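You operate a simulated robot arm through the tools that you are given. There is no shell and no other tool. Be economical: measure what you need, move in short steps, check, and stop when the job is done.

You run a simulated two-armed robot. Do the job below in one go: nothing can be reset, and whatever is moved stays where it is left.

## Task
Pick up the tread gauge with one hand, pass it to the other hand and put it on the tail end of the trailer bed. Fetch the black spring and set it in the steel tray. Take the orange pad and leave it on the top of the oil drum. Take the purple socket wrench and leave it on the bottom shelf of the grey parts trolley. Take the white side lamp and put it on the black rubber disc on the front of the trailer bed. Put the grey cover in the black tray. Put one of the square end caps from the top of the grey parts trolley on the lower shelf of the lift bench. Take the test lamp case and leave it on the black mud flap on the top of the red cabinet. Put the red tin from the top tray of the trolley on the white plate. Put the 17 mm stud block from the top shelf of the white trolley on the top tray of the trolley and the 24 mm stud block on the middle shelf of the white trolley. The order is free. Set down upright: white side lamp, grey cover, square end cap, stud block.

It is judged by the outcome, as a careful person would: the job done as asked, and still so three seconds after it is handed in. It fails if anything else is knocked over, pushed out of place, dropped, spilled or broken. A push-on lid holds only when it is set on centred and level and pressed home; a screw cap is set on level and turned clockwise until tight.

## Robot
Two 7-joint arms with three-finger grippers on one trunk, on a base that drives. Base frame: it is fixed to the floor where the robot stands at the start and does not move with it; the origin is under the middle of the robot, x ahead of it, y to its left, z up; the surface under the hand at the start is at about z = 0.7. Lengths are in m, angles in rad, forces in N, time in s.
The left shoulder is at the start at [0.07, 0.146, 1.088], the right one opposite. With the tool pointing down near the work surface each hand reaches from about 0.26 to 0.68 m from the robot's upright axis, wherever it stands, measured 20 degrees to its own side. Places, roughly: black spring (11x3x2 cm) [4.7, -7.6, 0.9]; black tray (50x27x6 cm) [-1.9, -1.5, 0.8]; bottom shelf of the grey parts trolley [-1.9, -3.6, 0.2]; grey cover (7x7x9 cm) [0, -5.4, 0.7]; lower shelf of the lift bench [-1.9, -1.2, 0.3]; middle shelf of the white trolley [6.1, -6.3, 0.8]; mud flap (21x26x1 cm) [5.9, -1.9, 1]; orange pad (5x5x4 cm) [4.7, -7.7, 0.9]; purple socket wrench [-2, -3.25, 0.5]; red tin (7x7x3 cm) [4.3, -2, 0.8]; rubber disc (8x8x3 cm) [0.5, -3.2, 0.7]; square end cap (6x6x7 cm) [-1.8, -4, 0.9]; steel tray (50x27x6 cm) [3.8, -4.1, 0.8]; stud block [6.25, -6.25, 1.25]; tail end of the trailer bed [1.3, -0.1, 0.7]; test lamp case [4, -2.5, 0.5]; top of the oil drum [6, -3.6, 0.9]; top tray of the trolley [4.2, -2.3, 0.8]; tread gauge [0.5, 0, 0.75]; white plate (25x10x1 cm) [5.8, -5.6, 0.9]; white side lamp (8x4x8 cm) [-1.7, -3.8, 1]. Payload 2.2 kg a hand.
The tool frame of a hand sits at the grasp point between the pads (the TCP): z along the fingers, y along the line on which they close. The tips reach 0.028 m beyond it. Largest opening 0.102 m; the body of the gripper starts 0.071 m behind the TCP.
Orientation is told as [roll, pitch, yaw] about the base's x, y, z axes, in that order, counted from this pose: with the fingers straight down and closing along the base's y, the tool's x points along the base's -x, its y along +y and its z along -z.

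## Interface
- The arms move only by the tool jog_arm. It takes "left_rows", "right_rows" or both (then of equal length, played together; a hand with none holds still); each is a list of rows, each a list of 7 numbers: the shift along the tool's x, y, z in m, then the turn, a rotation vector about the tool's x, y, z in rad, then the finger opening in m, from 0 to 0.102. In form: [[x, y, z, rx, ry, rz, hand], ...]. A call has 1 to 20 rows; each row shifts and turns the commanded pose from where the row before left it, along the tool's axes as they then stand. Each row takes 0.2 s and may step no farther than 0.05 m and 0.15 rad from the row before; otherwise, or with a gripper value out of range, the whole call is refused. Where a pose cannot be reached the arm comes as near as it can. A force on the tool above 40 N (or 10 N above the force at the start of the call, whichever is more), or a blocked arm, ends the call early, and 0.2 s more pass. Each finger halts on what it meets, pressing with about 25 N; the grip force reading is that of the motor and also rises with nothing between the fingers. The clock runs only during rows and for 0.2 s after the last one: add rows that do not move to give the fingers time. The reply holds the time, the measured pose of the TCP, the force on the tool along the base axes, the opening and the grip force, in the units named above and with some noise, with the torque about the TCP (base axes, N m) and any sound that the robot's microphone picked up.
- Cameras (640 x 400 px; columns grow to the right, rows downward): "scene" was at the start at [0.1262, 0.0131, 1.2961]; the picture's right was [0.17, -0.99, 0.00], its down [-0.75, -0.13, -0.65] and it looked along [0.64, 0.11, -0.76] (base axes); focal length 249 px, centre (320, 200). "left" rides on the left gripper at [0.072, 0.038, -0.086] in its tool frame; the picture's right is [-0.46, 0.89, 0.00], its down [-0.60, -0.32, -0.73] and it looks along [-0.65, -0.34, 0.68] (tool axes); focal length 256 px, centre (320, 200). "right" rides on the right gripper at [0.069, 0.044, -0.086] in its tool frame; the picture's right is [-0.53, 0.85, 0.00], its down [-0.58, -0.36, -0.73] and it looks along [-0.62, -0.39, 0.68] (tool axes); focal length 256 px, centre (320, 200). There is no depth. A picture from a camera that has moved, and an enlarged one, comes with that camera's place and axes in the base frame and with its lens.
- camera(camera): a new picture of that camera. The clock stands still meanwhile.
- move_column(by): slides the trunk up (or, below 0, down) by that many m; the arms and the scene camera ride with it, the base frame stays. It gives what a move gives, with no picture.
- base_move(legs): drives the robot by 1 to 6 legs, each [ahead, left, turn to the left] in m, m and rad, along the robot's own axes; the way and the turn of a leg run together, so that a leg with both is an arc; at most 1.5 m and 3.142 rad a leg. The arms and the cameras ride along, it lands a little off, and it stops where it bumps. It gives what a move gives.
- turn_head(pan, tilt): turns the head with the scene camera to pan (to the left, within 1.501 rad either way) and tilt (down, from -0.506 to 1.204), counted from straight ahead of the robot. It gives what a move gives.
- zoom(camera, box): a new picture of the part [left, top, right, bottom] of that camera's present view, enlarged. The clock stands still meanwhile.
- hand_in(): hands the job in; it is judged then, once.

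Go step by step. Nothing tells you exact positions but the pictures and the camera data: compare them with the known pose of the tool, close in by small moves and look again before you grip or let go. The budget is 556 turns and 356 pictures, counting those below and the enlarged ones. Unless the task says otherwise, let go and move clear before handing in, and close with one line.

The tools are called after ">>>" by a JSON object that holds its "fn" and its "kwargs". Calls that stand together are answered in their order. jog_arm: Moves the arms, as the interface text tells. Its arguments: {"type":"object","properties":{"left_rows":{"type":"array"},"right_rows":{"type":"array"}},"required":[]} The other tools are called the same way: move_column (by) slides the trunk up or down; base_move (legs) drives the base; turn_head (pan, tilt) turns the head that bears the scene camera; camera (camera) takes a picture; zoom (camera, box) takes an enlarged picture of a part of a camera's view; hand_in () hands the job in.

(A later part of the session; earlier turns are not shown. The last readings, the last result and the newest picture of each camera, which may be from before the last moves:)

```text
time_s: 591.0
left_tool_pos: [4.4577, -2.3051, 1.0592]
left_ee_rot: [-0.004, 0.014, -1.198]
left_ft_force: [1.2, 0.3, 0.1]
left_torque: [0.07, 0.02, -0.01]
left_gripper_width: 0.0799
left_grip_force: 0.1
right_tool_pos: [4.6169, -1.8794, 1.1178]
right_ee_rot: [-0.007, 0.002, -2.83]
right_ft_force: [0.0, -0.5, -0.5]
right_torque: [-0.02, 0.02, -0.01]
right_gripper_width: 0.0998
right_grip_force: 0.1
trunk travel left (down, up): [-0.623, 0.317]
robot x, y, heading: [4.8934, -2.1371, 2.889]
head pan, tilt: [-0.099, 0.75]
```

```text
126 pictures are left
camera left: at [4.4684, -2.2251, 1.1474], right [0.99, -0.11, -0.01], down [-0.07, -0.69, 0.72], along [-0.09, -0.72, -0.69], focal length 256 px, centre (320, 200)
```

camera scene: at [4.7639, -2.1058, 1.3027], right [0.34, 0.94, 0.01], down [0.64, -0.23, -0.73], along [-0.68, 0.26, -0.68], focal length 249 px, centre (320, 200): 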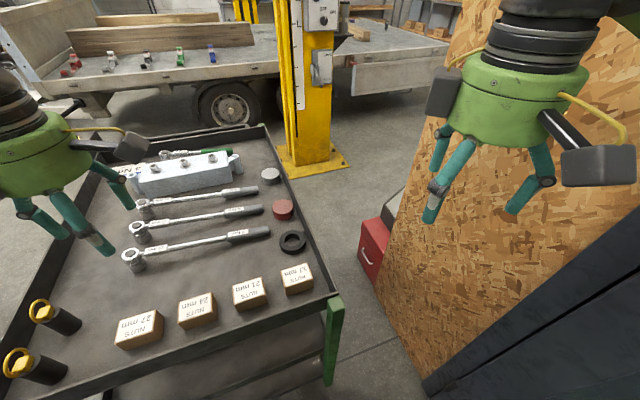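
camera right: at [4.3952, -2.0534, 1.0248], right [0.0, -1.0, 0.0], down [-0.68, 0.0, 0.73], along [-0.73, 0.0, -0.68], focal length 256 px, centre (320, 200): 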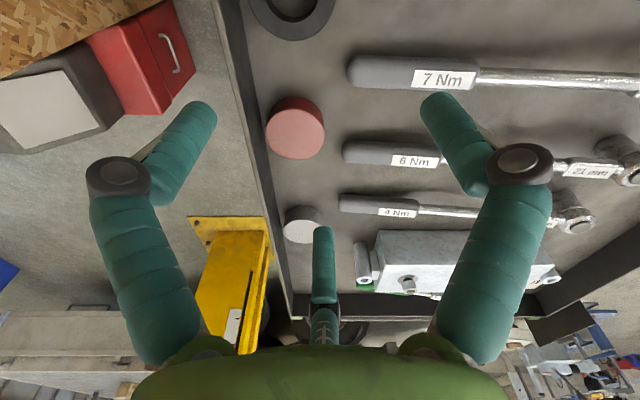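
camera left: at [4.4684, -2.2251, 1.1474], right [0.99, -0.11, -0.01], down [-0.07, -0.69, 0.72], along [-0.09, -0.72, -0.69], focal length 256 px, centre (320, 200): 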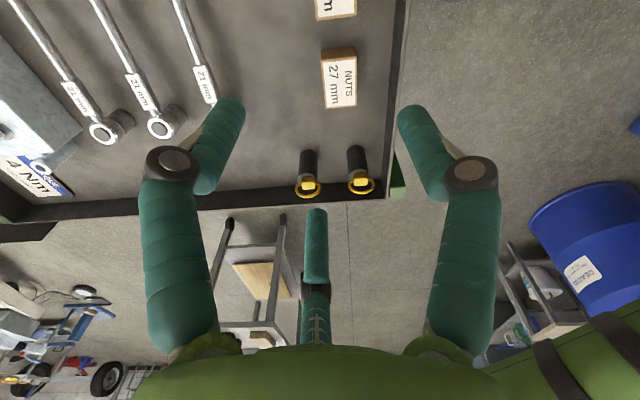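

>>> {"fn": "base_move", "kwargs": {"legs": [[0.036, -0.02, 0]]}}

>>> {"fn": "jog_arm", "kwargs": {"left_rows": [[0.04, -0.008, 0, 0, 0, 0, 0.08], [0.04, -0.008, 0, 0, 0, 0, 0.08], [0.04, -0.008, 0, 0, 0, 0, 0.08], [0.04, -0.008, 0, 0, 0, 0, 0.08], [0.04, -0.008, 0, 0, 0, 0, 0.08], [0.04, -0.008, 0, 0, 0, 0, 0.08], [0, 0, 0, 0, 0, 0, 0.08]]}}

>>> {"fn": "camera", "kwargs": {"camera": "left"}}

```text
time_s: 591.9
left_tool_pos: [4.4438, -2.3019, 1.062]
left_ee_rot: [-0.012, 0.04, -1.196]
left_ft_force: [-0.4, 0.5, -0.3]
left_torque: [0.02, 0.02, -0.01]
left_gripper_width: 0.08
left_grip_force: 0.0
right_tool_pos: [4.6017, -1.8764, 1.1296]
right_ee_rot: [-0.032, -0.003, -2.828]
right_ft_force: [0.2, 0.1, 0.3]
right_torque: [0.01, 0.01, 0.01]
right_gripper_width: 0.0999
right_grip_force: 0.1
trunk travel left (down, up): [-0.623, 0.317]
robot x, y, heading: [4.8609, -2.1136, 2.89]
head pan, tilt: [-0.099, 0.75]
```

```text
time_s: 593.7
left_tool_pos: [4.3112, -2.0948, 1.0729]
left_ee_rot: [-0.011, 0.036, -1.197]
left_ft_force: [0.0, -0.3, 0.4]
left_torque: [-0.02, 0.03, 0.0]
left_gripper_width: 0.0799
left_grip_force: 0.1
right_tool_pos: [4.6019, -1.877, 1.1284]
right_ee_rot: [-0.033, -0.005, -2.826]
right_ft_force: [0.3, -0.9, -1.2]
right_torque: [0.01, -0.01, 0.03]
right_gripper_width: 0.1
right_grip_force: 0.0
trunk travel left (down, up): [-0.623, 0.317]
robot x, y, heading: [4.8665, -2.116, 2.889]
head pan, tilt: [-0.099, 0.75]
stopped in row 7 (left hand): the arm was blocked; the commanded pose is now the measured one
```

```text
125 pictures are left
camera left: at [4.3211, -2.0169, 1.1606], right [0.99, -0.11, -0.03], down [-0.06, -0.7, 0.71], along [-0.1, -0.71, -0.7], focal length 256 px, centre (320, 200)
```

left: 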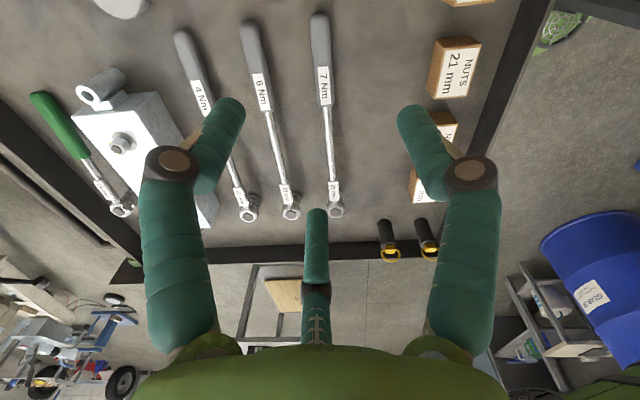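

>>> {"fn": "turn_head", "kwargs": {"pan": 0, "tilt": 1.2}}

>>> {"fn": "camera", "kwargs": {"camera": "scene"}}

>>> {"fn": "turn_head", "kwargs": {"pan": -1.3, "tilt": 0.6}}

>>> {"fn": "camera", "kwargs": {"camera": "scene"}}

```text
time_s: 594.6
left_tool_pos: [4.3105, -2.0966, 1.0715]
left_ee_rot: [-0.011, 0.038, -1.197]
left_ft_force: [-0.1, -0.2, 0.6]
left_torque: [0.0, 0.01, 0.0]
left_gripper_width: 0.0802
left_grip_force: 0.0
right_tool_pos: [4.6014, -1.8771, 1.1296]
right_ee_rot: [-0.035, -0.004, -2.826]
right_ft_force: [0.3, 0.5, -0.2]
right_torque: [-0.01, 0.0, -0.03]
right_gripper_width: 0.1
right_grip_force: 0.1
trunk travel left (down, up): [-0.623, 0.317]
robot x, y, heading: [4.8636, -2.1157, 2.89]
head pan, tilt: [0.0, 1.201]
```

```text
124 pictures are left
camera scene: at [4.7749, -2.1205, 1.2726], right [0.25, 0.97, 0.03], down [0.9, -0.22, -0.38], along [-0.36, 0.12, -0.92], focal length 249 px, centre (320, 200)
```

scene: 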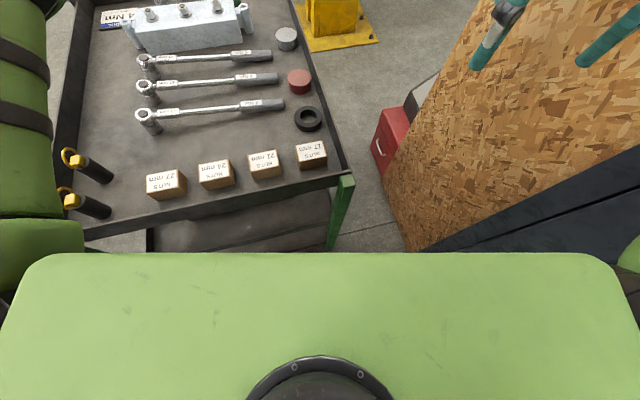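

```text
time_s: 596.1
left_tool_pos: [4.3091, -2.0969, 1.0727]
left_ee_rot: [-0.012, 0.039, -1.196]
left_ft_force: [1.1, 0.1, 0.1]
left_torque: [0.02, -0.02, -0.03]
left_gripper_width: 0.0802
left_grip_force: 0.1
right_tool_pos: [4.6007, -1.8758, 1.1295]
right_ee_rot: [-0.034, -0.004, -2.825]
right_ft_force: [0.1, -1.1, 0.1]
right_torque: [0.0, -0.02, -0.03]
right_gripper_width: 0.1002
right_grip_force: 0.1
trunk travel left (down, up): [-0.623, 0.317]
robot x, y, heading: [4.8622, -2.1109, 2.888]
head pan, tilt: [-1.3, 0.6]
```

```text
123 pictures are left
camera scene: at [4.8274, -2.0474, 1.3187], right [1.0, 0.02, -0.01], down [0.0, -0.54, -0.84], along [-0.02, 0.84, -0.54], focal length 249 px, centre (320, 200)
```

scene: 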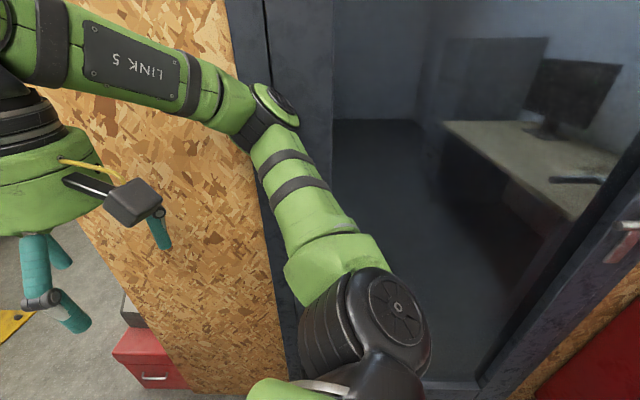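

The right elbow is pressing the office door frame. Back away from the wall and restore the posture; then test whether the right hand can turn so its third finger points away from the rim.

>>> {"fn": "base_move", "kwargs": {"legs": [[-0.04, 0.14, 0.25]]}}

>>> {"fn": "jog_arm", "kwargs": {"right_rows": [[0, 0, 0, 0, 0, -0.143, 0.08], [0, 0, 0, 0, 0, -0.143, 0.08], [0, 0, 0, 0, 0, -0.143, 0.08], [0, 0, 0, 0, 0, -0.143, 0.08], [0, 0, 0, 0, 0, -0.143, 0.08], [0, 0, 0, 0, 0, -0.143, 0.08], [0, 0, 0, 0, 0, -0.143, 0.08], [0, 0, 0, 0, 0, -0.143, 0.08], [0, 0, 0, 0, 0, -0.143, 0.08], [0, 0, 0, 0, 0, -0.143, 0.08], [0, 0, 0, 0, 0, -0.143, 0.08], [0, 0, 0, 0, 0, 0, 0.08]], "left_rows": [[-0.03, 0, 0, 0, 0, 0, 0.08], [-0.03, 0, 0, 0, 0, 0, 0.08], [-0.03, 0, 0, 0, 0, 0, 0.08], [-0.03, 0, 0, 0, 0, 0, 0.08], [-0.03, 0, 0, 0, 0, 0, 0.08], [-0.03, 0, 0, 0, 0, 0, 0.08], [-0.03, 0.03, 0, 0, 0, 0, 0.08], [0, 0.04, 0, 0, 0, 0, 0.08], [0, 0.04, 0, 0, 0, 0, 0.08], [0, 0, 0, 0, 0, 0, 0.08], [0, 0, 0, 0, 0, 0, 0.08], [0, 0, 0, 0, 0, 0, 0.08]]}}

>>> {"fn": "turn_head", "kwargs": {"pan": -0.1, "tilt": 0.75}}

>>> {"fn": "camera", "kwargs": {"camera": "scene"}}

>>> {"fn": "camera", "kwargs": {"camera": "right"}}

```text
time_s: 597.5
left_tool_pos: [4.329, -2.3496, 1.066]
left_ee_rot: [-0.014, 0.009, -0.949]
left_ft_force: [-0.4, 0.5, 0.4]
left_torque: [-0.05, -0.01, 0.0]
left_gripper_width: 0.0801
left_grip_force: 0.0
right_tool_pos: [4.5563, -2.0629, 1.118]
right_ee_rot: [-0.002, -0.001, -2.579]
right_ft_force: [0.0, 0.5, -0.5]
right_torque: [0.01, 0.0, 0.04]
right_gripper_width: 0.0999
right_grip_force: 0.0
trunk travel left (down, up): [-0.623, 0.317]
robot x, y, heading: [4.8917, -2.2585, 3.142]
head pan, tilt: [-1.3, 0.6]
```

```text
time_s: 600.1
left_tool_pos: [4.5394, -2.4558, 1.0634]
left_ee_rot: [-0.009, 0.008, -0.947]
left_ft_force: [0.5, -0.8, -0.5]
left_torque: [0.0, 0.01, -0.02]
left_gripper_width: 0.0801
left_grip_force: 0.1
right_tool_pos: [4.678, -2.146, 1.0748]
right_ee_rot: [-0.002, 0.002, -1.005]
right_ft_force: [-0.7, -0.7, 0.2]
right_torque: [0.01, -0.01, 0.0]
right_gripper_width: 0.08
right_grip_force: 0.0
right hand out of reach, approached as far as the arm can: row 5, 6, 7, 8, 9, 10, 11
trunk travel left (down, up): [-0.623, 0.317]
robot x, y, heading: [4.8875, -2.253, 3.137]
head pan, tilt: [-1.3, 0.6]
```

```text
time_s: 601.5
left_tool_pos: [4.54, -2.4577, 1.0632]
left_ee_rot: [-0.01, 0.008, -0.948]
left_ft_force: [0.5, -0.1, -0.2]
left_torque: [0.0, -0.01, 0.0]
left_gripper_width: 0.0796
left_grip_force: 0.1
right_tool_pos: [4.6781, -2.1454, 1.0743]
right_ee_rot: [0.0, 0.002, -1.008]
right_ft_force: [0.1, -0.7, 0.0]
right_torque: [-0.01, 0.02, 0.02]
right_gripper_width: 0.08
right_grip_force: 0.0
trunk travel left (down, up): [-0.623, 0.317]
robot x, y, heading: [4.8876, -2.2527, 3.143]
head pan, tilt: [-0.099, 0.75]
```

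```text
122 pictures are left
camera scene: at [4.7545, -2.2462, 1.3029], right [0.1, 0.99, 0.0], down [0.68, -0.07, -0.73], along [-0.73, 0.07, -0.68], focal length 249 px, centre (320, 200)
```

scene: 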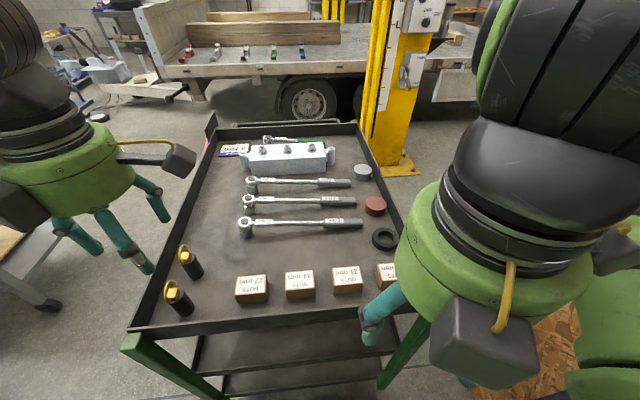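

```text
121 pictures are left
camera right: at [4.6779, -2.0649, 1.1606], right [1.0, 0.0, 0.0], down [0.0, -0.68, 0.73], along [0.0, -0.73, -0.68], focal length 256 px, centre (320, 200)
```

right: 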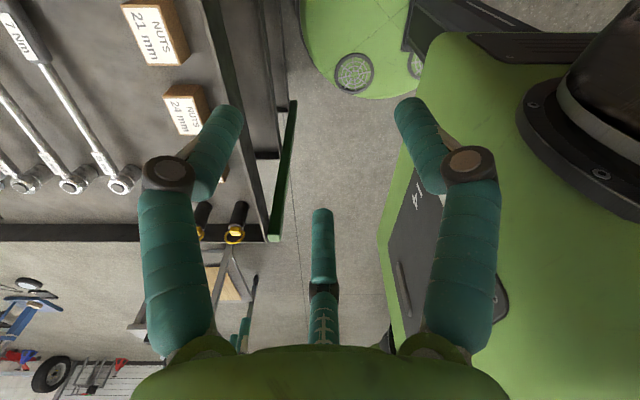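

>>> {"fn": "jog_arm", "kwargs": {"right_rows": [[0, 0, 0, 0, 0, 0.143, 0.1], [0, 0, 0, 0, 0, 0.143, 0.1], [0, 0, 0, 0, 0, 0.143, 0.1], [0, 0, 0, 0, 0, 0.143, 0.1], [0, 0, 0, 0, 0, 0.143, 0.1], [0, 0, 0, 0, 0, 0.143, 0.1], [0, 0, 0, 0, 0, 0.143, 0.1], [0, 0, 0, 0, 0, 0.143, 0.1], [0, 0, 0, 0, 0, 0.143, 0.1], [0, 0, 0, 0, 0, 0.143, 0.1], [0, 0, 0, 0, 0, 0.141, 0.1], [-0.034, -0.021, 0, 0, 0, 0, 0.1], [-0.034, -0.021, 0, 0, 0, 0, 0.1], [-0.034, -0.021, 0, 0, 0, 0, 0.1]], "left_rows": [[0, 0, 0, 0, 0, 0.143, 0.1], [0, 0, 0, 0, 0, 0.143, 0.1], [0, 0, 0, 0, 0, 0.143, 0.1], [0, 0, 0, 0, 0, 0.143, 0.1], [0, 0, 0, 0, 0, 0.143, 0.1], [0, 0, 0, 0, 0, 0.143, 0.1], [0, 0, 0, 0, 0, 0.143, 0.1], [0, 0, 0, 0, 0, 0.143, 0.1], [0, 0, 0, 0, 0, 0.143, 0.1], [0, 0, 0, 0, 0, 0.143, 0.1], [0, 0, 0, 0, 0, 0.143, 0.1], [0, 0, 0, 0, 0, 0.143, 0.1], [0, 0, 0, 0, 0, 0, 0.1], [0, 0, 0, 0, 0, 0, 0.1]]}}

>>> {"fn": "base_move", "kwargs": {"legs": [[0, 0.95, 0], [0.55, 0, 0], [0, 0, -1.571]]}}

>>> {"fn": "turn_head", "kwargs": {"pan": 0.1, "tilt": 0.7}}

>>> {"fn": "camera", "kwargs": {"camera": "scene"}}

```text
time_s: 603.3
left_tool_pos: [4.5398, -2.4578, 1.0631]
left_ee_rot: [-0.012, -0.008, -2.11]
left_ft_force: [0.7, 0.0, -0.4]
left_torque: [0.0, 0.0, 0.03]
left_gripper_width: 0.1003
left_grip_force: 0.2
right_tool_pos: [4.6761, -2.1414, 1.0749]
right_ee_rot: [-0.016, 0.011, -2.145]
right_ft_force: [-2.8, 5.0, -0.7]
right_torque: [-0.39, -0.24, 0.47]
right_gripper_width: 0.1
right_grip_force: 0.0
trunk travel left (down, up): [-0.623, 0.317]
robot x, y, heading: [4.8855, -2.2558, 3.137]
head pan, tilt: [-0.099, 0.75]
stopped in row 9 (right hand): the force on the tool passed its limit at 63 N (the readings are from after the stop); the commanded pose is now the measured one
```

```text
time_s: 614.9
left_tool_pos: [4.14, -2.851, 1.0623]
left_ee_rot: [-0.012, -0.007, 2.582]
left_ft_force: [0.1, 0.4, -0.1]
left_torque: [-0.02, -0.02, 0.02]
left_gripper_width: 0.0999
left_grip_force: 0.0
right_tool_pos: [4.4506, -2.9937, 1.0747]
right_ee_rot: [-0.015, 0.01, 2.547]
right_ft_force: [16.4, 10.2, 0.8]
right_torque: [-0.9, 1.41, 1.75]
right_gripper_width: 0.1002
right_grip_force: 0.0
trunk travel left (down, up): [-0.623, 0.317]
robot x, y, heading: [4.3328, -3.2078, 1.547]
head pan, tilt: [-0.099, 0.75]
```

```text
time_s: 615.7
left_tool_pos: [4.1407, -2.8513, 1.0626]
left_ee_rot: [-0.013, -0.008, 2.583]
left_ft_force: [0.4, -0.3, 0.4]
left_torque: [0.01, -0.01, -0.02]
left_gripper_width: 0.0998
left_grip_force: 0.1
right_tool_pos: [4.4506, -2.9951, 1.0751]
right_ee_rot: [-0.018, 0.01, 2.546]
right_ft_force: [5.8, 3.6, 0.5]
right_torque: [-0.26, 0.43, 0.5]
right_gripper_width: 0.0999
right_grip_force: 0.0
trunk travel left (down, up): [-0.623, 0.317]
robot x, y, heading: [4.3349, -3.202, 1.543]
head pan, tilt: [0.099, 0.7]
```

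```text
120 pictures are left
camera scene: at [4.3288, -3.0684, 1.3071], right [1.0, 0.07, 0.0], down [0.05, -0.64, -0.76], along [-0.06, 0.76, -0.64], focal length 249 px, centre (320, 200)
```

scene: 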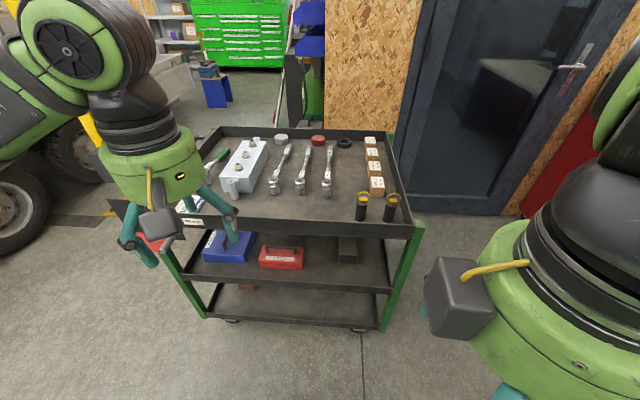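

>>> {"fn": "jog_arm", "kwargs": {"right_rows": [[-0.0224, -0.0331, 0, 0, 0, 0, 0.1], [-0.0224, -0.0331, 0, 0, 0, 0, 0.1], [-0.0224, -0.0331, 0, 0, 0, 0, 0.1], [-0.0224, -0.0331, 0, 0, 0, 0, 0.1], [-0.0224, -0.0331, 0, 0, 0, 0, 0.1], [0, 0, 0, 0, 0, 0.143, 0.1], [0, 0, 0, 0, 0, 0.143, 0.1], [0, 0, 0, 0, 0, 0.143, 0.1], [0, 0, 0, 0, 0, 0, 0.1]]}}

>>> {"fn": "zoom", "kwargs": {"camera": "scene", "box": [180, 200, 420, 330]}}

```text
time_s: 617.7
left_tool_pos: [4.1405, -2.8505, 1.0626]
left_ee_rot: [-0.011, -0.007, 2.583]
left_ft_force: [0.4, -1.1, -0.1]
left_torque: [0.03, -0.01, -0.02]
left_gripper_width: 0.0997
left_grip_force: 0.0
right_tool_pos: [4.4518, -2.7937, 1.0757]
right_ee_rot: [-0.021, 0.002, 2.115]
right_ft_force: [0.1, -0.4, 0.1]
right_torque: [-0.04, 0.0, 0.02]
right_gripper_width: 0.0999
right_grip_force: 0.1
trunk travel left (down, up): [-0.623, 0.317]
robot x, y, heading: [4.3339, -3.2034, 1.545]
head pan, tilt: [0.099, 0.7]
```

```text
2.67 times, centred on (300, 265) of scene
camera zoom: at [4.3287, -3.0686, 1.3072], right [1.0, 0.07, 0.0], down [0.05, -0.64, -0.77], along [-0.06, 0.76, -0.64], focal length 663 px, centre (373, 27)
```

zoom: 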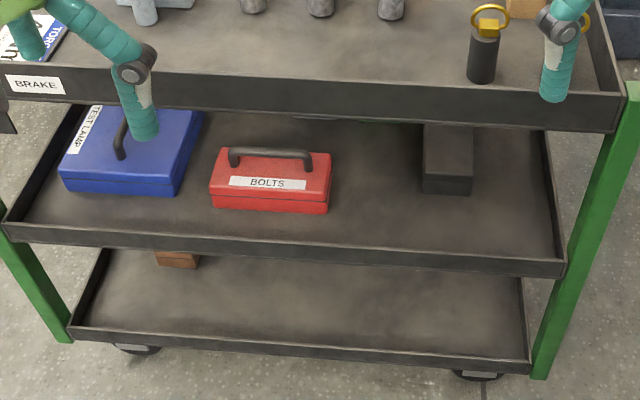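

The blue case with the "TEST LAMP" label and a handle is on the middle shelf. I'll re-orient the left hand to grip the handle from the side, lower the trunk and look closer.

>>> {"fn": "jog_arm", "kwargs": {"left_rows": [[0, 0, 0, 0, 0, 0.143, 0.1], [0, 0, 0, 0, 0, 0.143, 0.1], [0, 0, 0, 0, 0, 0.143, 0.1], [0, 0, 0, 0, 0, 0.143, 0.1], [0, 0, 0, 0, 0, 0.143, 0.1], [0, 0, 0, 0, 0, 0.143, 0.1], [0, 0, 0, 0, 0, 0.143, 0.1], [0, 0, 0, 0, 0, 0.143, 0.1], [0, 0, 0, 0, 0, 0.143, 0.1], [0, 0, 0, 0, 0, 0.143, 0.1], [0, 0, 0, 0, 0, 0.143, 0.1], [0, 0, 0, 0, 0, 0.143, 0.1], [0, 0, 0, 0, 0, 0.143, 0.1], [0, 0, 0, 0, 0, 0.143, 0.1], [0, 0, 0, 0, 0, 0.12, 0.06], [0, 0, 0, 0, 0, 0, 0.06]]}}

>>> {"fn": "base_move", "kwargs": {"legs": [[-0.03, 0.2, 0.026]]}}

>>> {"fn": "move_column", "kwargs": {"by": -0.38}}

>>> {"fn": "turn_head", "kwargs": {"pan": 0.2, "tilt": 0.45}}

>>> {"fn": "camera", "kwargs": {"camera": "scene"}}

>>> {"fn": "camera", "kwargs": {"camera": "left"}}

```text
time_s: 621.1
left_tool_pos: [4.1398, -2.852, 1.0623]
left_ee_rot: [0.011, -0.007, 0.459]
left_ft_force: [0.2, 0.7, -0.2]
left_torque: [0.03, 0.03, -0.01]
left_gripper_width: 0.0599
left_grip_force: 0.1
right_tool_pos: [4.4522, -2.7945, 1.0763]
right_ee_rot: [-0.021, 0.001, 2.116]
right_ft_force: [-0.7, 0.2, -0.8]
right_torque: [-0.01, 0.01, -0.01]
right_gripper_width: 0.1
right_grip_force: 0.0
trunk travel left (down, up): [-0.623, 0.317]
robot x, y, heading: [4.3349, -3.204, 1.541]
head pan, tilt: [0.099, 0.7]
```

```text
time_s: 622.7
left_tool_pos: [3.9281, -2.8683, 1.0624]
left_ee_rot: [0.013, -0.007, 0.492]
left_ft_force: [0.6, 0.3, 0.2]
left_torque: [-0.03, 0.01, 0.01]
left_gripper_width: 0.0601
left_grip_force: 0.1
right_tool_pos: [4.2381, -2.8028, 1.0767]
right_ee_rot: [-0.022, 0.004, 2.145]
right_ft_force: [0.1, -0.7, 0.0]
right_torque: [-0.01, 0.01, 0.01]
right_gripper_width: 0.0999
right_grip_force: 0.0
trunk travel left (down, up): [-0.623, 0.317]
robot x, y, heading: [4.134, -3.2131, 1.574]
head pan, tilt: [0.099, 0.7]
```

```text
time_s: 626.3
left_tool_pos: [3.9292, -2.8689, 0.6824]
left_ee_rot: [0.011, -0.008, 0.492]
left_ft_force: [-0.2, 0.0, 0.3]
left_torque: [-0.01, -0.01, 0.02]
left_gripper_width: 0.0599
left_grip_force: 0.0
right_tool_pos: [4.2404, -2.802, 0.6962]
right_ee_rot: [-0.021, 0.002, 2.147]
right_ft_force: [0.0, -0.1, -0.5]
right_torque: [0.02, 0.01, -0.03]
right_gripper_width: 0.0999
right_grip_force: 0.0
trunk travel left (down, up): [-0.243, 0.697]
robot x, y, heading: [4.1328, -3.2133, 1.577]
head pan, tilt: [0.099, 0.7]
```

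```text
time_s: 627.1
left_tool_pos: [3.9307, -2.8689, 0.6832]
left_ee_rot: [0.013, -0.007, 0.491]
left_ft_force: [0.4, 0.0, -0.7]
left_torque: [-0.03, -0.02, -0.1]
left_gripper_width: 0.0597
left_grip_force: 0.1
right_tool_pos: [4.2392, -2.8016, 0.6959]
right_ee_rot: [-0.02, 0.002, 2.147]
right_ft_force: [-0.5, -0.5, -0.7]
right_torque: [0.01, 0.01, 0.0]
right_gripper_width: 0.0997
right_grip_force: 0.0
trunk travel left (down, up): [-0.243, 0.697]
robot x, y, heading: [4.1357, -3.2131, 1.574]
head pan, tilt: [0.201, 0.45]
```

```text
118 pictures are left
camera scene: at [4.115, -3.0739, 0.9493], right [0.98, 0.2, 0.0], down [0.09, -0.43, -0.9], along [-0.18, 0.88, -0.44], focal length 249 px, centre (320, 200)
```

scene: 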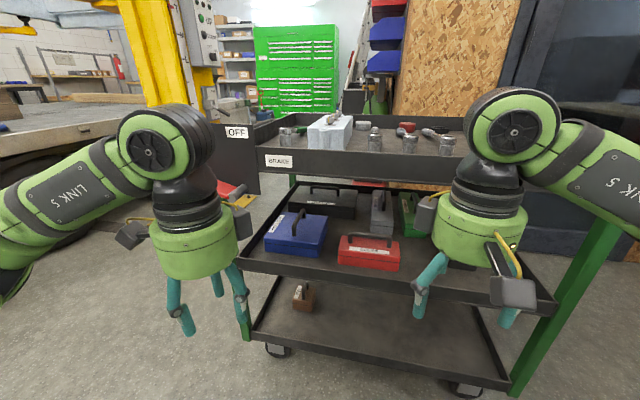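

```text
117 pictures are left
camera left: at [3.8482, -2.8699, 0.7687], right [-0.01, 1.0, 0.01], down [0.68, 0.0, 0.73], along [0.73, 0.02, -0.68], focal length 256 px, centre (320, 200)
```

left: 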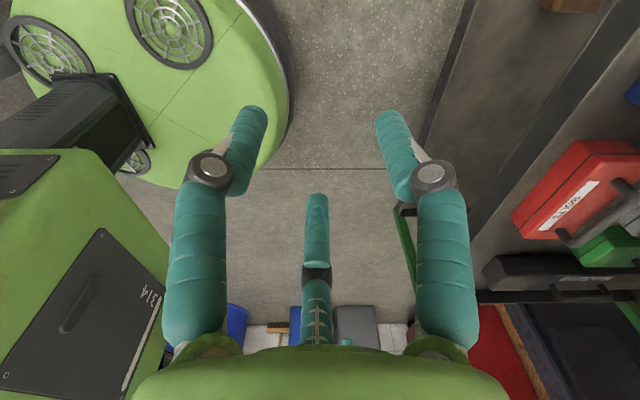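

>>> {"fn": "zoom", "kwargs": {"camera": "scene", "box": [240, 170, 360, 280]}}

```text
3.64 times, centred on (300, 225) of scene
camera zoom: at [4.115, -3.0739, 0.9493], right [0.98, 0.2, 0.0], down [0.09, -0.43, -0.9], along [-0.18, 0.88, -0.44], focal length 904 px, centre (393, 109)
```

zoom: 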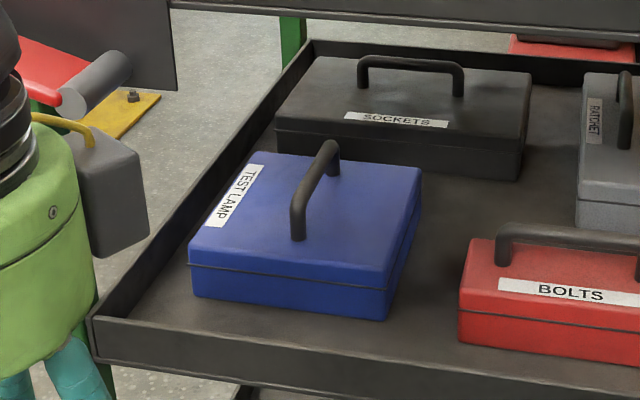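

>>> {"fn": "jog_arm", "kwargs": {"left_rows": [[-0.022, 0.0412, 0, 0, 0, 0, 0.06], [-0.022, 0.0412, 0, 0, 0, 0, 0.06], [-0.022, 0.0412, 0, 0, 0, 0, 0.06], [0, 0, 0, -0.1198, -0.064, 0, 0.06], [0, 0, 0, -0.1198, -0.064, 0, 0.06], [0, 0, 0, -0.1198, -0.064, 0, 0.06], [0, 0, 0, -0.1198, -0.064, 0, 0.06], [0, 0, 0, -0.1198, -0.064, 0, 0.06], [0, 0, 0, -0.1198, -0.064, 0, 0.06], [0, 0, 0, -0.1198, -0.064, 0, 0.05], [0, 0, 0, -0.1198, -0.064, 0, 0.04], [0, 0, 0, -0.1198, -0.064, 0, 0.034], [0, 0, 0, 0, 0, 0, 0.034]]}}

>>> {"fn": "camera", "kwargs": {"camera": "scene"}}

>>> {"fn": "camera", "kwargs": {"camera": "left"}}

```text
time_s: 629.9
left_tool_pos: [3.989, -2.7253, 0.6942]
left_ee_rot: [1.196, -0.463, 0.174]
left_ft_force: [-0.3, 0.5, 1.0]
left_torque: [0.01, -0.02, 0.01]
left_gripper_width: 0.0342
left_grip_force: 0.1
left hand out of reach, approached as far as the arm can: row 2, 3, 10, 11, 12
right_tool_pos: [4.2393, -2.8024, 0.6968]
right_ee_rot: [-0.019, 0.002, 2.147]
right_ft_force: [0.2, -0.1, -0.2]
right_torque: [0.03, 0.01, -0.02]
right_gripper_width: 0.1
right_grip_force: 0.1
trunk travel left (down, up): [-0.243, 0.697]
robot x, y, heading: [4.1341, -3.2154, 1.578]
head pan, tilt: [0.201, 0.45]
```

```text
115 pictures are left
camera scene: at [4.1149, -3.0738, 0.9493], right [0.98, 0.2, 0.0], down [0.09, -0.43, -0.9], along [-0.18, 0.88, -0.44], focal length 249 px, centre (320, 200)
```

scene: 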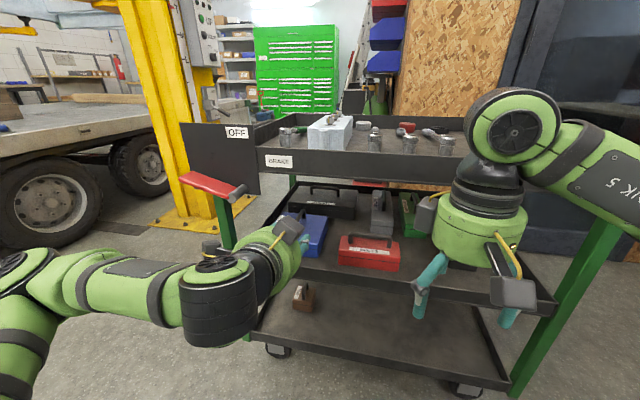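

```text
114 pictures are left
camera left: at [3.9084, -2.8067, 0.7221], right [-0.01, 0.33, 0.94], down [0.68, -0.69, 0.24], along [0.73, 0.65, -0.22], focal length 256 px, centre (320, 200)
```

left: 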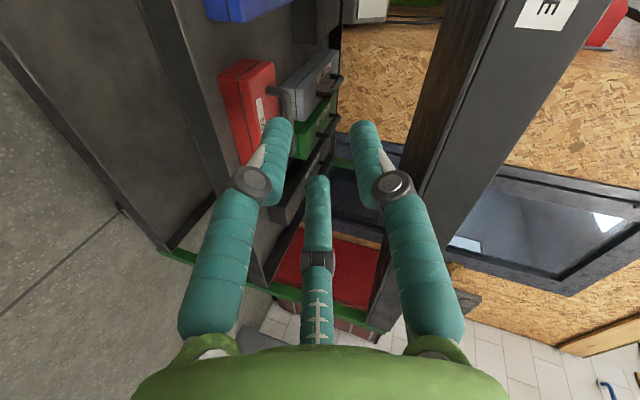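

>>> {"fn": "base_move", "kwargs": {"legs": [[0, 0.081, 0.0]]}}

>>> {"fn": "jog_arm", "kwargs": {"left_rows": [[0.0102, -0.0191, 0.0079, 0, 0, 0, 0.034], [0, 0, 0.04, 0, 0, 0, 0.034], [0, 0, 0.04, 0, 0, 0, 0.034], [0, 0, 0.04, 0, 0, 0, 0.034], [0, 0, 0, 0, 0, 0, 0.034]]}}

>>> {"fn": "camera", "kwargs": {"camera": "left"}}

>>> {"fn": "zoom", "kwargs": {"camera": "scene", "box": [240, 150, 440, 300]}}

```text
time_s: 631.0
left_tool_pos: [3.9075, -2.7175, 0.6938]
left_ee_rot: [1.195, -0.463, 0.174]
left_ft_force: [0.0, -0.5, 0.1]
left_torque: [0.02, 0.01, -0.03]
left_gripper_width: 0.0338
left_grip_force: 0.0
right_tool_pos: [4.1571, -2.7962, 0.6973]
right_ee_rot: [-0.02, 0.001, 2.145]
right_ft_force: [-0.5, 1.0, 0.2]
right_torque: [0.0, -0.01, 0.02]
right_gripper_width: 0.1
right_grip_force: 0.1
trunk travel left (down, up): [-0.243, 0.697]
robot x, y, heading: [4.0524, -3.2057, 1.573]
head pan, tilt: [0.201, 0.45]
```

```text
time_s: 632.2
left_tool_pos: [3.9092, -2.6004, 0.6318]
left_ee_rot: [1.196, -0.461, 0.173]
left_ft_force: [-0.2, -0.1, 0.5]
left_torque: [0.01, 0.0, 0.03]
left_gripper_width: 0.034
left_grip_force: 0.1
left hand out of reach, approached as far as the arm can: row 1
right_tool_pos: [4.1567, -2.7962, 0.6964]
right_ee_rot: [-0.019, 0.002, 2.145]
right_ft_force: [-0.3, -0.2, 0.0]
right_torque: [0.02, 0.01, 0.01]
right_gripper_width: 0.1001
right_grip_force: 0.1
trunk travel left (down, up): [-0.243, 0.697]
robot x, y, heading: [4.0496, -3.2041, 1.569]
head pan, tilt: [0.201, 0.45]
```

```text
113 pictures are left
camera left: at [3.8283, -2.6814, 0.6593], right [-0.01, 0.33, 0.94], down [0.68, -0.69, 0.24], along [0.73, 0.64, -0.22], focal length 256 px, centre (320, 200)
```

left: 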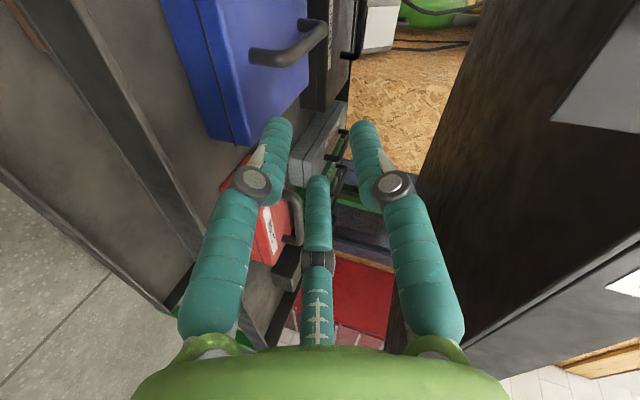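

```text
2.67 times, centred on (340, 225) of scene
camera zoom: at [4.0326, -3.0673, 0.9493], right [0.98, 0.2, 0.0], down [0.09, -0.43, -0.9], along [-0.18, 0.88, -0.44], focal length 663 px, centre (267, 133)
```

zoom: 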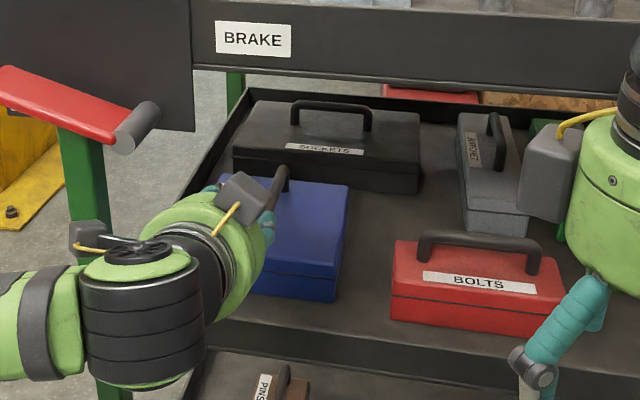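

>>> {"fn": "jog_arm", "kwargs": {"left_rows": [[0.0106, -0.0028, 0.0027, 0, 0, 0, 0.034], [0, 0, 0.035, 0, 0, 0, 0.034], [0, 0, 0.035, 0, 0, 0, 0.034], [0, 0, 0.03, 0, 0, 0, 0.034], [0, 0, 0, 0, 0, 0, 0.034]]}}

>>> {"fn": "camera", "kwargs": {"camera": "left"}}

>>> {"fn": "zoom", "kwargs": {"camera": "scene", "box": [240, 150, 440, 300]}}

```text
time_s: 633.4
left_tool_pos: [3.9013, -2.5058, 0.5891]
left_ee_rot: [1.195, -0.462, 0.173]
left_ft_force: [-0.1, 0.9, -0.3]
left_torque: [0.02, -0.03, -0.04]
left_gripper_width: 0.0339
left_grip_force: 0.1
right_tool_pos: [4.1572, -2.7964, 0.6969]
right_ee_rot: [-0.02, 0.002, 2.146]
right_ft_force: [-0.3, 0.1, -0.3]
right_torque: [-0.01, 0.01, 0.02]
right_gripper_width: 0.1
right_grip_force: 0.0
trunk travel left (down, up): [-0.243, 0.697]
robot x, y, heading: [4.0499, -3.2099, 1.573]
head pan, tilt: [0.201, 0.45]
```

```text
111 pictures are left
camera left: at [3.8202, -2.5876, 0.6187], right [-0.01, 0.33, 0.94], down [0.68, -0.69, 0.25], along [0.73, 0.65, -0.22], focal length 256 px, centre (320, 200)
```

left: 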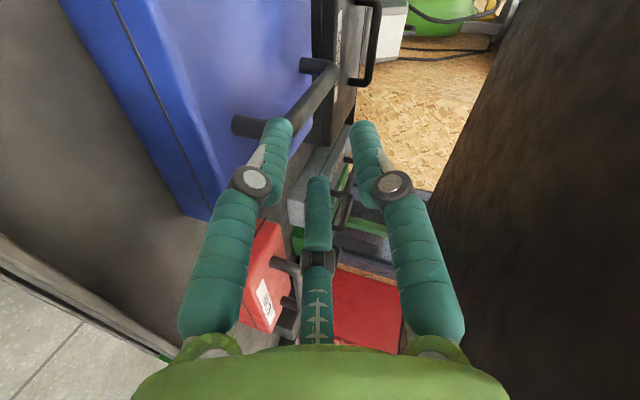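

```text
2.67 times, centred on (340, 225) of scene
camera zoom: at [4.0326, -3.0673, 0.9493], right [0.98, 0.2, 0.0], down [0.09, -0.43, -0.9], along [-0.18, 0.88, -0.44], focal length 663 px, centre (267, 133)
```

zoom: 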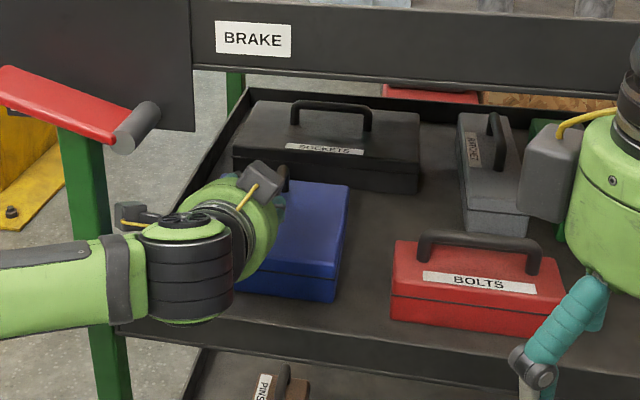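

>>> {"fn": "jog_arm", "kwargs": {"left_rows": [[0, 0, -0.01, -0.075, -0.04, 0, 0.034], [0, 0, 0, -0.075, -0.04, 0, 0.034], [0.007, -0.013, 0.003, 0, 0, 0, 0.034], [0.0065, -0.0125, 0.003, 0, 0, 0, 0.034], [0, 0, 0, 0, 0, 0, 0.034]]}}

>>> {"fn": "camera", "kwargs": {"camera": "left"}}

```text
time_s: 634.6
left_tool_pos: [3.9011, -2.5109, 0.561]
left_ee_rot: [1.197, -0.463, 0.173]
left_ft_force: [0.8, -0.7, -0.3]
left_torque: [0.02, 0.0, 0.02]
left_gripper_width: 0.0338
left_grip_force: 0.2
left hand out of reach, approached as far as the arm can: row 1, 2
right_tool_pos: [4.1575, -2.7959, 0.6979]
right_ee_rot: [-0.02, 0.002, 2.146]
right_ft_force: [-0.1, 1.0, -0.4]
right_torque: [0.01, 0.0, 0.02]
right_gripper_width: 0.1002
right_grip_force: 0.1
trunk travel left (down, up): [-0.243, 0.697]
robot x, y, heading: [4.0523, -3.2089, 1.577]
head pan, tilt: [0.201, 0.45]
```

```text
109 pictures are left
camera left: at [3.8198, -2.5916, 0.5899], right [-0.01, 0.33, 0.94], down [0.68, -0.69, 0.25], along [0.73, 0.65, -0.22], focal length 256 px, centre (320, 200)
```

left: 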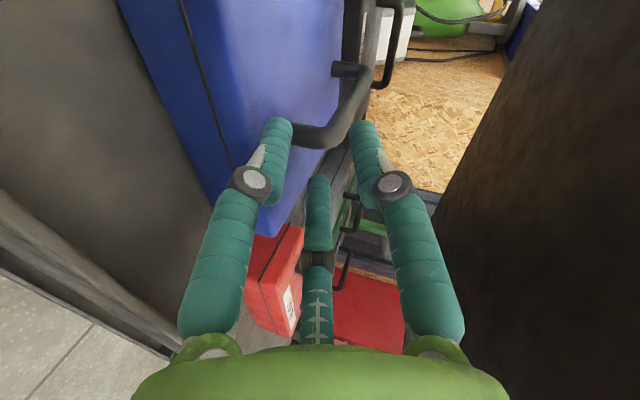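

>>> {"fn": "jog_arm", "kwargs": {"left_rows": [[-0.0041, 0.0076, 0.0238, 0, 0, 0, 0.032], [-0.0041, 0.0076, 0.0238, 0, 0, 0, 0.032], [-0.0041, 0.0076, 0.0238, 0, 0, 0, 0.032], [0, 0, 0, 0, 0, 0, 0.032]]}}

>>> {"fn": "camera", "kwargs": {"camera": "left"}}

```text
time_s: 635.6
left_tool_pos: [3.9025, -2.4343, 0.5627]
left_ee_rot: [1.193, -0.463, 0.174]
left_ft_force: [0.0, 0.4, -0.3]
left_torque: [0.0, 0.0, 0.0]
left_gripper_width: 0.032
left_grip_force: 0.1
right_tool_pos: [4.1575, -2.7965, 0.6973]
right_ee_rot: [-0.019, 0.001, 2.144]
right_ft_force: [-0.4, -0.5, 0.7]
right_torque: [0.02, 0.03, -0.01]
right_gripper_width: 0.1
right_grip_force: 0.1
trunk travel left (down, up): [-0.243, 0.697]
robot x, y, heading: [4.0516, -3.2079, 1.574]
head pan, tilt: [0.201, 0.45]
```

```text
108 pictures are left
camera left: at [3.8208, -2.5152, 0.5904], right [-0.01, 0.33, 0.94], down [0.68, -0.69, 0.25], along [0.73, 0.64, -0.22], focal length 256 px, centre (320, 200)
```

left: 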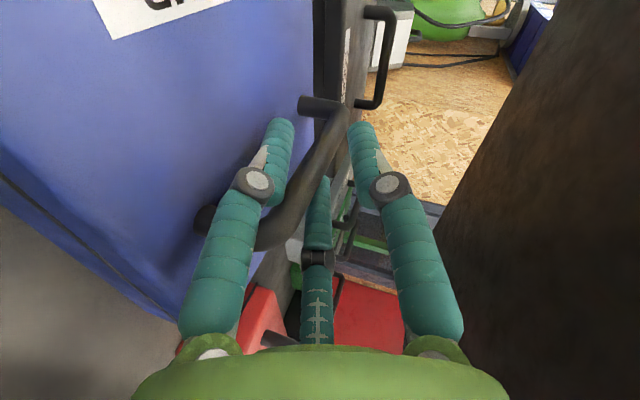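

>>> {"fn": "jog_arm", "kwargs": {"left_rows": [[0, 0, 0, 0, 0, 0, 0.02], [0, 0, 0, 0, 0, 0, 0.01], [0, 0, 0, 0, 0, 0, 0.0], [0, 0, 0, 0, 0, 0, 0.0]]}}

>>> {"fn": "camera", "kwargs": {"camera": "left"}}

```text
time_s: 636.6
left_tool_pos: [3.9022, -2.4345, 0.563]
left_ee_rot: [1.193, -0.462, 0.173]
left_ft_force: [0.7, 0.6, -1.0]
left_torque: [0.21, 0.01, -0.12]
left_gripper_width: 0.0167
left_grip_force: 25.5
right_tool_pos: [4.1583, -2.7958, 0.6971]
right_ee_rot: [-0.019, 0.003, 2.144]
right_ft_force: [-0.7, 0.9, -0.7]
right_torque: [0.01, 0.03, 0.02]
right_gripper_width: 0.1
right_grip_force: 0.0
trunk travel left (down, up): [-0.243, 0.697]
robot x, y, heading: [4.0516, -3.2051, 1.574]
head pan, tilt: [0.201, 0.45]
```

```text
107 pictures are left
camera left: at [3.8208, -2.5153, 0.5905], right [-0.01, 0.33, 0.94], down [0.68, -0.69, 0.25], along [0.73, 0.64, -0.22], focal length 256 px, centre (320, 200)
```

left: 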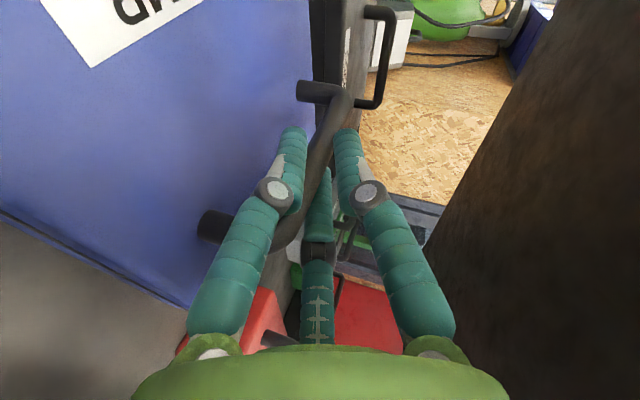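

>>> {"fn": "jog_arm", "kwargs": {"left_rows": [[-0.0067, 0.0124, -0.0051, 0, 0, 0, 0.0], [-0.0089, 0.0166, -0.0068, 0, 0, 0, 0.0], [-0.0089, 0.0166, -0.0068, 0, 0, 0, 0.0], [0, 0, 0, 0, 0, 0, 0.0]]}}

>>> {"fn": "camera", "kwargs": {"camera": "scene"}}

>>> {"fn": "camera", "kwargs": {"camera": "left"}}

```text
time_s: 637.6
left_tool_pos: [3.9007, -2.4359, 0.6164]
left_ee_rot: [1.194, -0.462, 0.172]
left_ft_force: [-0.5, 0.7, -4.9]
left_torque: [-0.09, -0.01, -0.03]
left_gripper_width: 0.0164
left_grip_force: 25.2
right_tool_pos: [4.1571, -2.7943, 0.6957]
right_ee_rot: [-0.021, 0.002, 2.146]
right_ft_force: [0.9, -0.6, -0.3]
right_torque: [0.0, -0.02, 0.0]
right_gripper_width: 0.0999
right_grip_force: 0.1
trunk travel left (down, up): [-0.243, 0.697]
robot x, y, heading: [4.052, -3.2066, 1.573]
head pan, tilt: [0.201, 0.45]
```

```text
106 pictures are left
camera scene: at [4.0325, -3.0666, 0.9492], right [0.98, 0.2, 0.0], down [0.09, -0.43, -0.9], along [-0.18, 0.88, -0.44], focal length 249 px, centre (320, 200)
```

scene: 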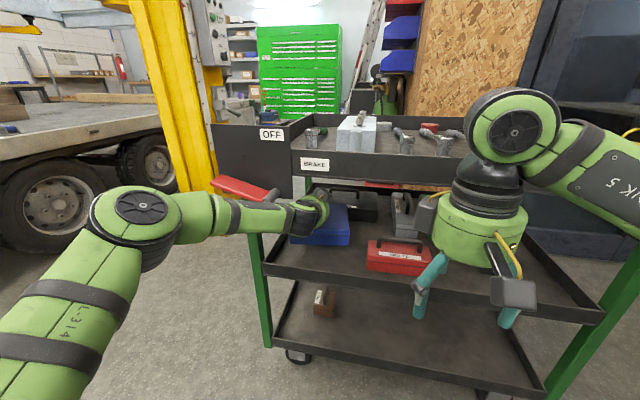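

```text
105 pictures are left
camera left: at [3.8204, -2.5156, 0.6452], right [-0.01, 0.33, 0.94], down [0.68, -0.69, 0.25], along [0.73, 0.64, -0.22], focal length 256 px, centre (320, 200)
```

left: 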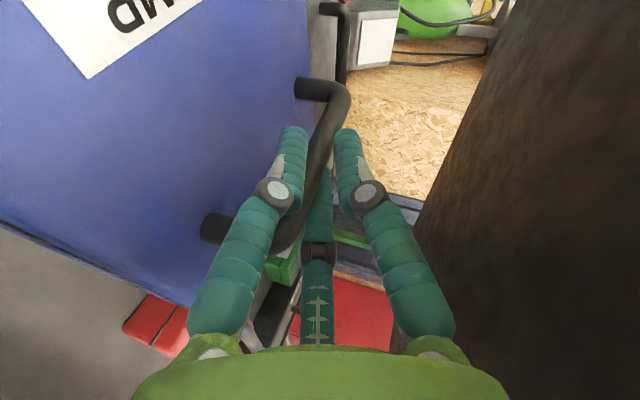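

>>> {"fn": "base_move", "kwargs": {"legs": [[-0.19, 0, 0.0]]}}

>>> {"fn": "jog_arm", "kwargs": {"left_rows": [[0.0064, -0.0121, -0.0376, 0, 0, 0, 0.0], [0.0064, -0.0121, -0.0376, 0, 0, 0, 0.0], [0.0064, -0.0121, -0.0376, 0, 0, 0, 0.0], [0, 0, 0, 0, 0, 0, 0.0]]}}

>>> {"fn": "camera", "kwargs": {"camera": "scene"}}

```text
time_s: 638.3
left_tool_pos: [3.902, -2.4355, 0.6135]
left_ee_rot: [1.186, -0.46, 0.176]
left_ft_force: [0.2, 0.5, -4.2]
left_torque: [-0.09, 0.01, -0.02]
left_gripper_width: 0.0166
left_grip_force: 24.9
right_tool_pos: [4.1576, -2.7943, 0.6968]
right_ee_rot: [-0.018, 0.004, 2.145]
right_ft_force: [-0.2, 0.2, 0.2]
right_torque: [0.02, 0.01, 0.01]
right_gripper_width: 0.1
right_grip_force: 0.0
trunk travel left (down, up): [-0.243, 0.697]
robot x, y, heading: [4.049, -3.2072, 1.575]
head pan, tilt: [0.201, 0.45]
stopped in leg 1: the robot was blocked; the commanded pose is now the measured one
```

```text
time_s: 639.3
left_tool_pos: [3.903, -2.5552, 0.6154]
left_ee_rot: [1.191, -0.462, 0.174]
left_ft_force: [0.2, 0.3, -4.3]
left_torque: [-0.09, -0.03, 0.0]
left_gripper_width: 0.0165
left_grip_force: 24.9
right_tool_pos: [4.1566, -2.7948, 0.6956]
right_ee_rot: [-0.019, 0.005, 2.146]
right_ft_force: [0.0, 0.2, -0.3]
right_torque: [-0.01, -0.02, -0.01]
right_gripper_width: 0.1002
right_grip_force: 0.0
trunk travel left (down, up): [-0.243, 0.697]
robot x, y, heading: [4.0544, -3.2068, 1.574]
head pan, tilt: [0.201, 0.45]
```

```text
104 pictures are left
camera scene: at [4.0324, -3.0668, 0.9492], right [0.98, 0.2, 0.0], down [0.09, -0.43, -0.9], along [-0.18, 0.88, -0.44], focal length 249 px, centre (320, 200)
```

scene: 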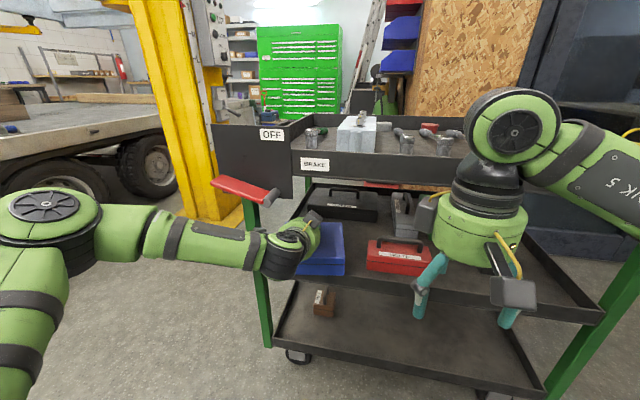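

>>> {"fn": "jog_arm", "kwargs": {"left_rows": [[0.0064, -0.0121, -0.0376, 0, 0, 0, 0.0], [0.0064, -0.0121, -0.0376, 0, 0, 0, 0.0], [0.0064, -0.0121, -0.0376, 0, 0, 0, 0.0], [0.0064, -0.0121, -0.0376, 0, 0, 0, 0.0], [0, 0, 0, 0, 0, 0, 0.0]]}}

>>> {"fn": "turn_head", "kwargs": {"pan": 1.45, "tilt": 0.75}}

>>> {"fn": "camera", "kwargs": {"camera": "scene"}}

>>> {"fn": "turn_head", "kwargs": {"pan": -1.45, "tilt": 0.75}}

>>> {"fn": "camera", "kwargs": {"camera": "scene"}}

```text
time_s: 640.5
left_tool_pos: [3.9034, -2.7101, 0.6139]
left_ee_rot: [1.191, -0.462, 0.174]
left_ft_force: [-1.0, 0.3, -4.0]
left_torque: [-0.1, -0.03, 0.02]
left_gripper_width: 0.0165
left_grip_force: 24.9
left hand out of reach, approached as far as the arm can: row 4
right_tool_pos: [4.1573, -2.796, 0.6968]
right_ee_rot: [-0.021, 0.003, 2.145]
right_ft_force: [0.5, 0.3, -0.3]
right_torque: [-0.02, -0.02, -0.01]
right_gripper_width: 0.0998
right_grip_force: 0.1
trunk travel left (down, up): [-0.243, 0.697]
robot x, y, heading: [4.0513, -3.2056, 1.57]
head pan, tilt: [0.201, 0.45]
```

```text
time_s: 641.9
left_tool_pos: [3.9039, -2.71, 0.6133]
left_ee_rot: [1.191, -0.463, 0.175]
left_ft_force: [0.6, -1.1, -5.4]
left_torque: [-0.07, 0.0, -0.03]
left_gripper_width: 0.0165
left_grip_force: 24.9
right_tool_pos: [4.1581, -2.7962, 0.6954]
right_ee_rot: [-0.02, 0.003, 2.143]
right_ft_force: [-0.5, 0.0, -0.4]
right_torque: [0.01, -0.01, 0.01]
right_gripper_width: 0.1001
right_grip_force: 0.1
trunk travel left (down, up): [-0.243, 0.697]
robot x, y, heading: [4.0546, -3.2054, 1.574]
head pan, tilt: [1.45, 0.75]
```

```text
103 pictures are left
camera scene: at [3.9688, -3.1472, 0.9229], right [0.12, 0.99, 0.0], down [0.68, -0.08, -0.73], along [-0.73, 0.09, -0.68], focal length 249 px, centre (320, 200)
```

scene: 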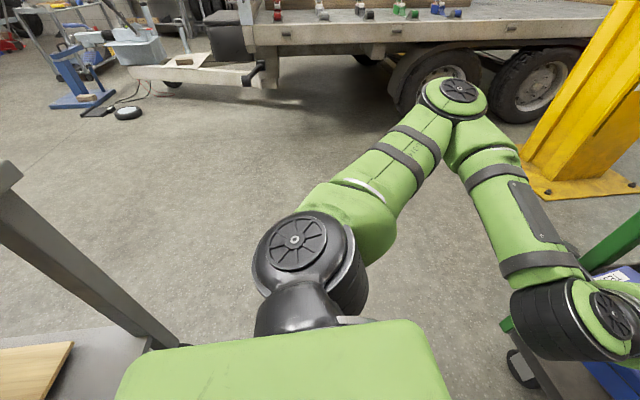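

```text
time_s: 644.4
left_tool_pos: [3.9045, -2.7108, 0.6126]
left_ee_rot: [1.19, -0.462, 0.174]
left_ft_force: [-0.3, 0.4, -4.4]
left_torque: [-0.08, -0.04, 0.02]
left_gripper_width: 0.0165
left_grip_force: 24.8
right_tool_pos: [4.1568, -2.7952, 0.696]
right_ee_rot: [-0.018, 0.001, 2.146]
right_ft_force: [-0.7, 0.2, -0.1]
right_torque: [-0.02, -0.01, 0.04]
right_gripper_width: 0.0998
right_grip_force: 0.1
trunk travel left (down, up): [-0.243, 0.697]
robot x, y, heading: [4.0542, -3.2071, 1.577]
head pan, tilt: [-1.45, 0.75]
```

```text
102 pictures are left
camera scene: at [4.1333, -3.1466, 0.9229], right [0.12, -0.99, 0.0], down [-0.68, -0.09, -0.73], along [0.73, 0.09, -0.68], focal length 249 px, centre (320, 200)
```

scene: 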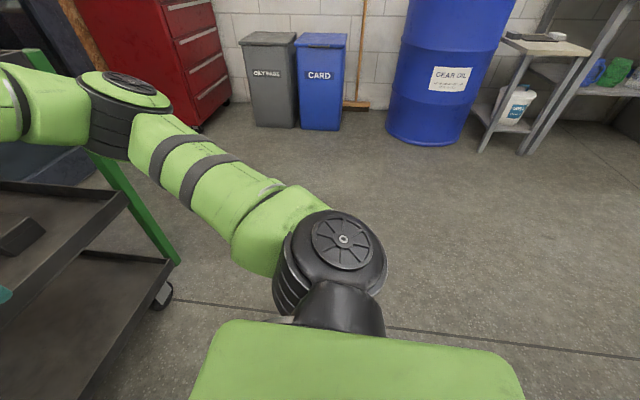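

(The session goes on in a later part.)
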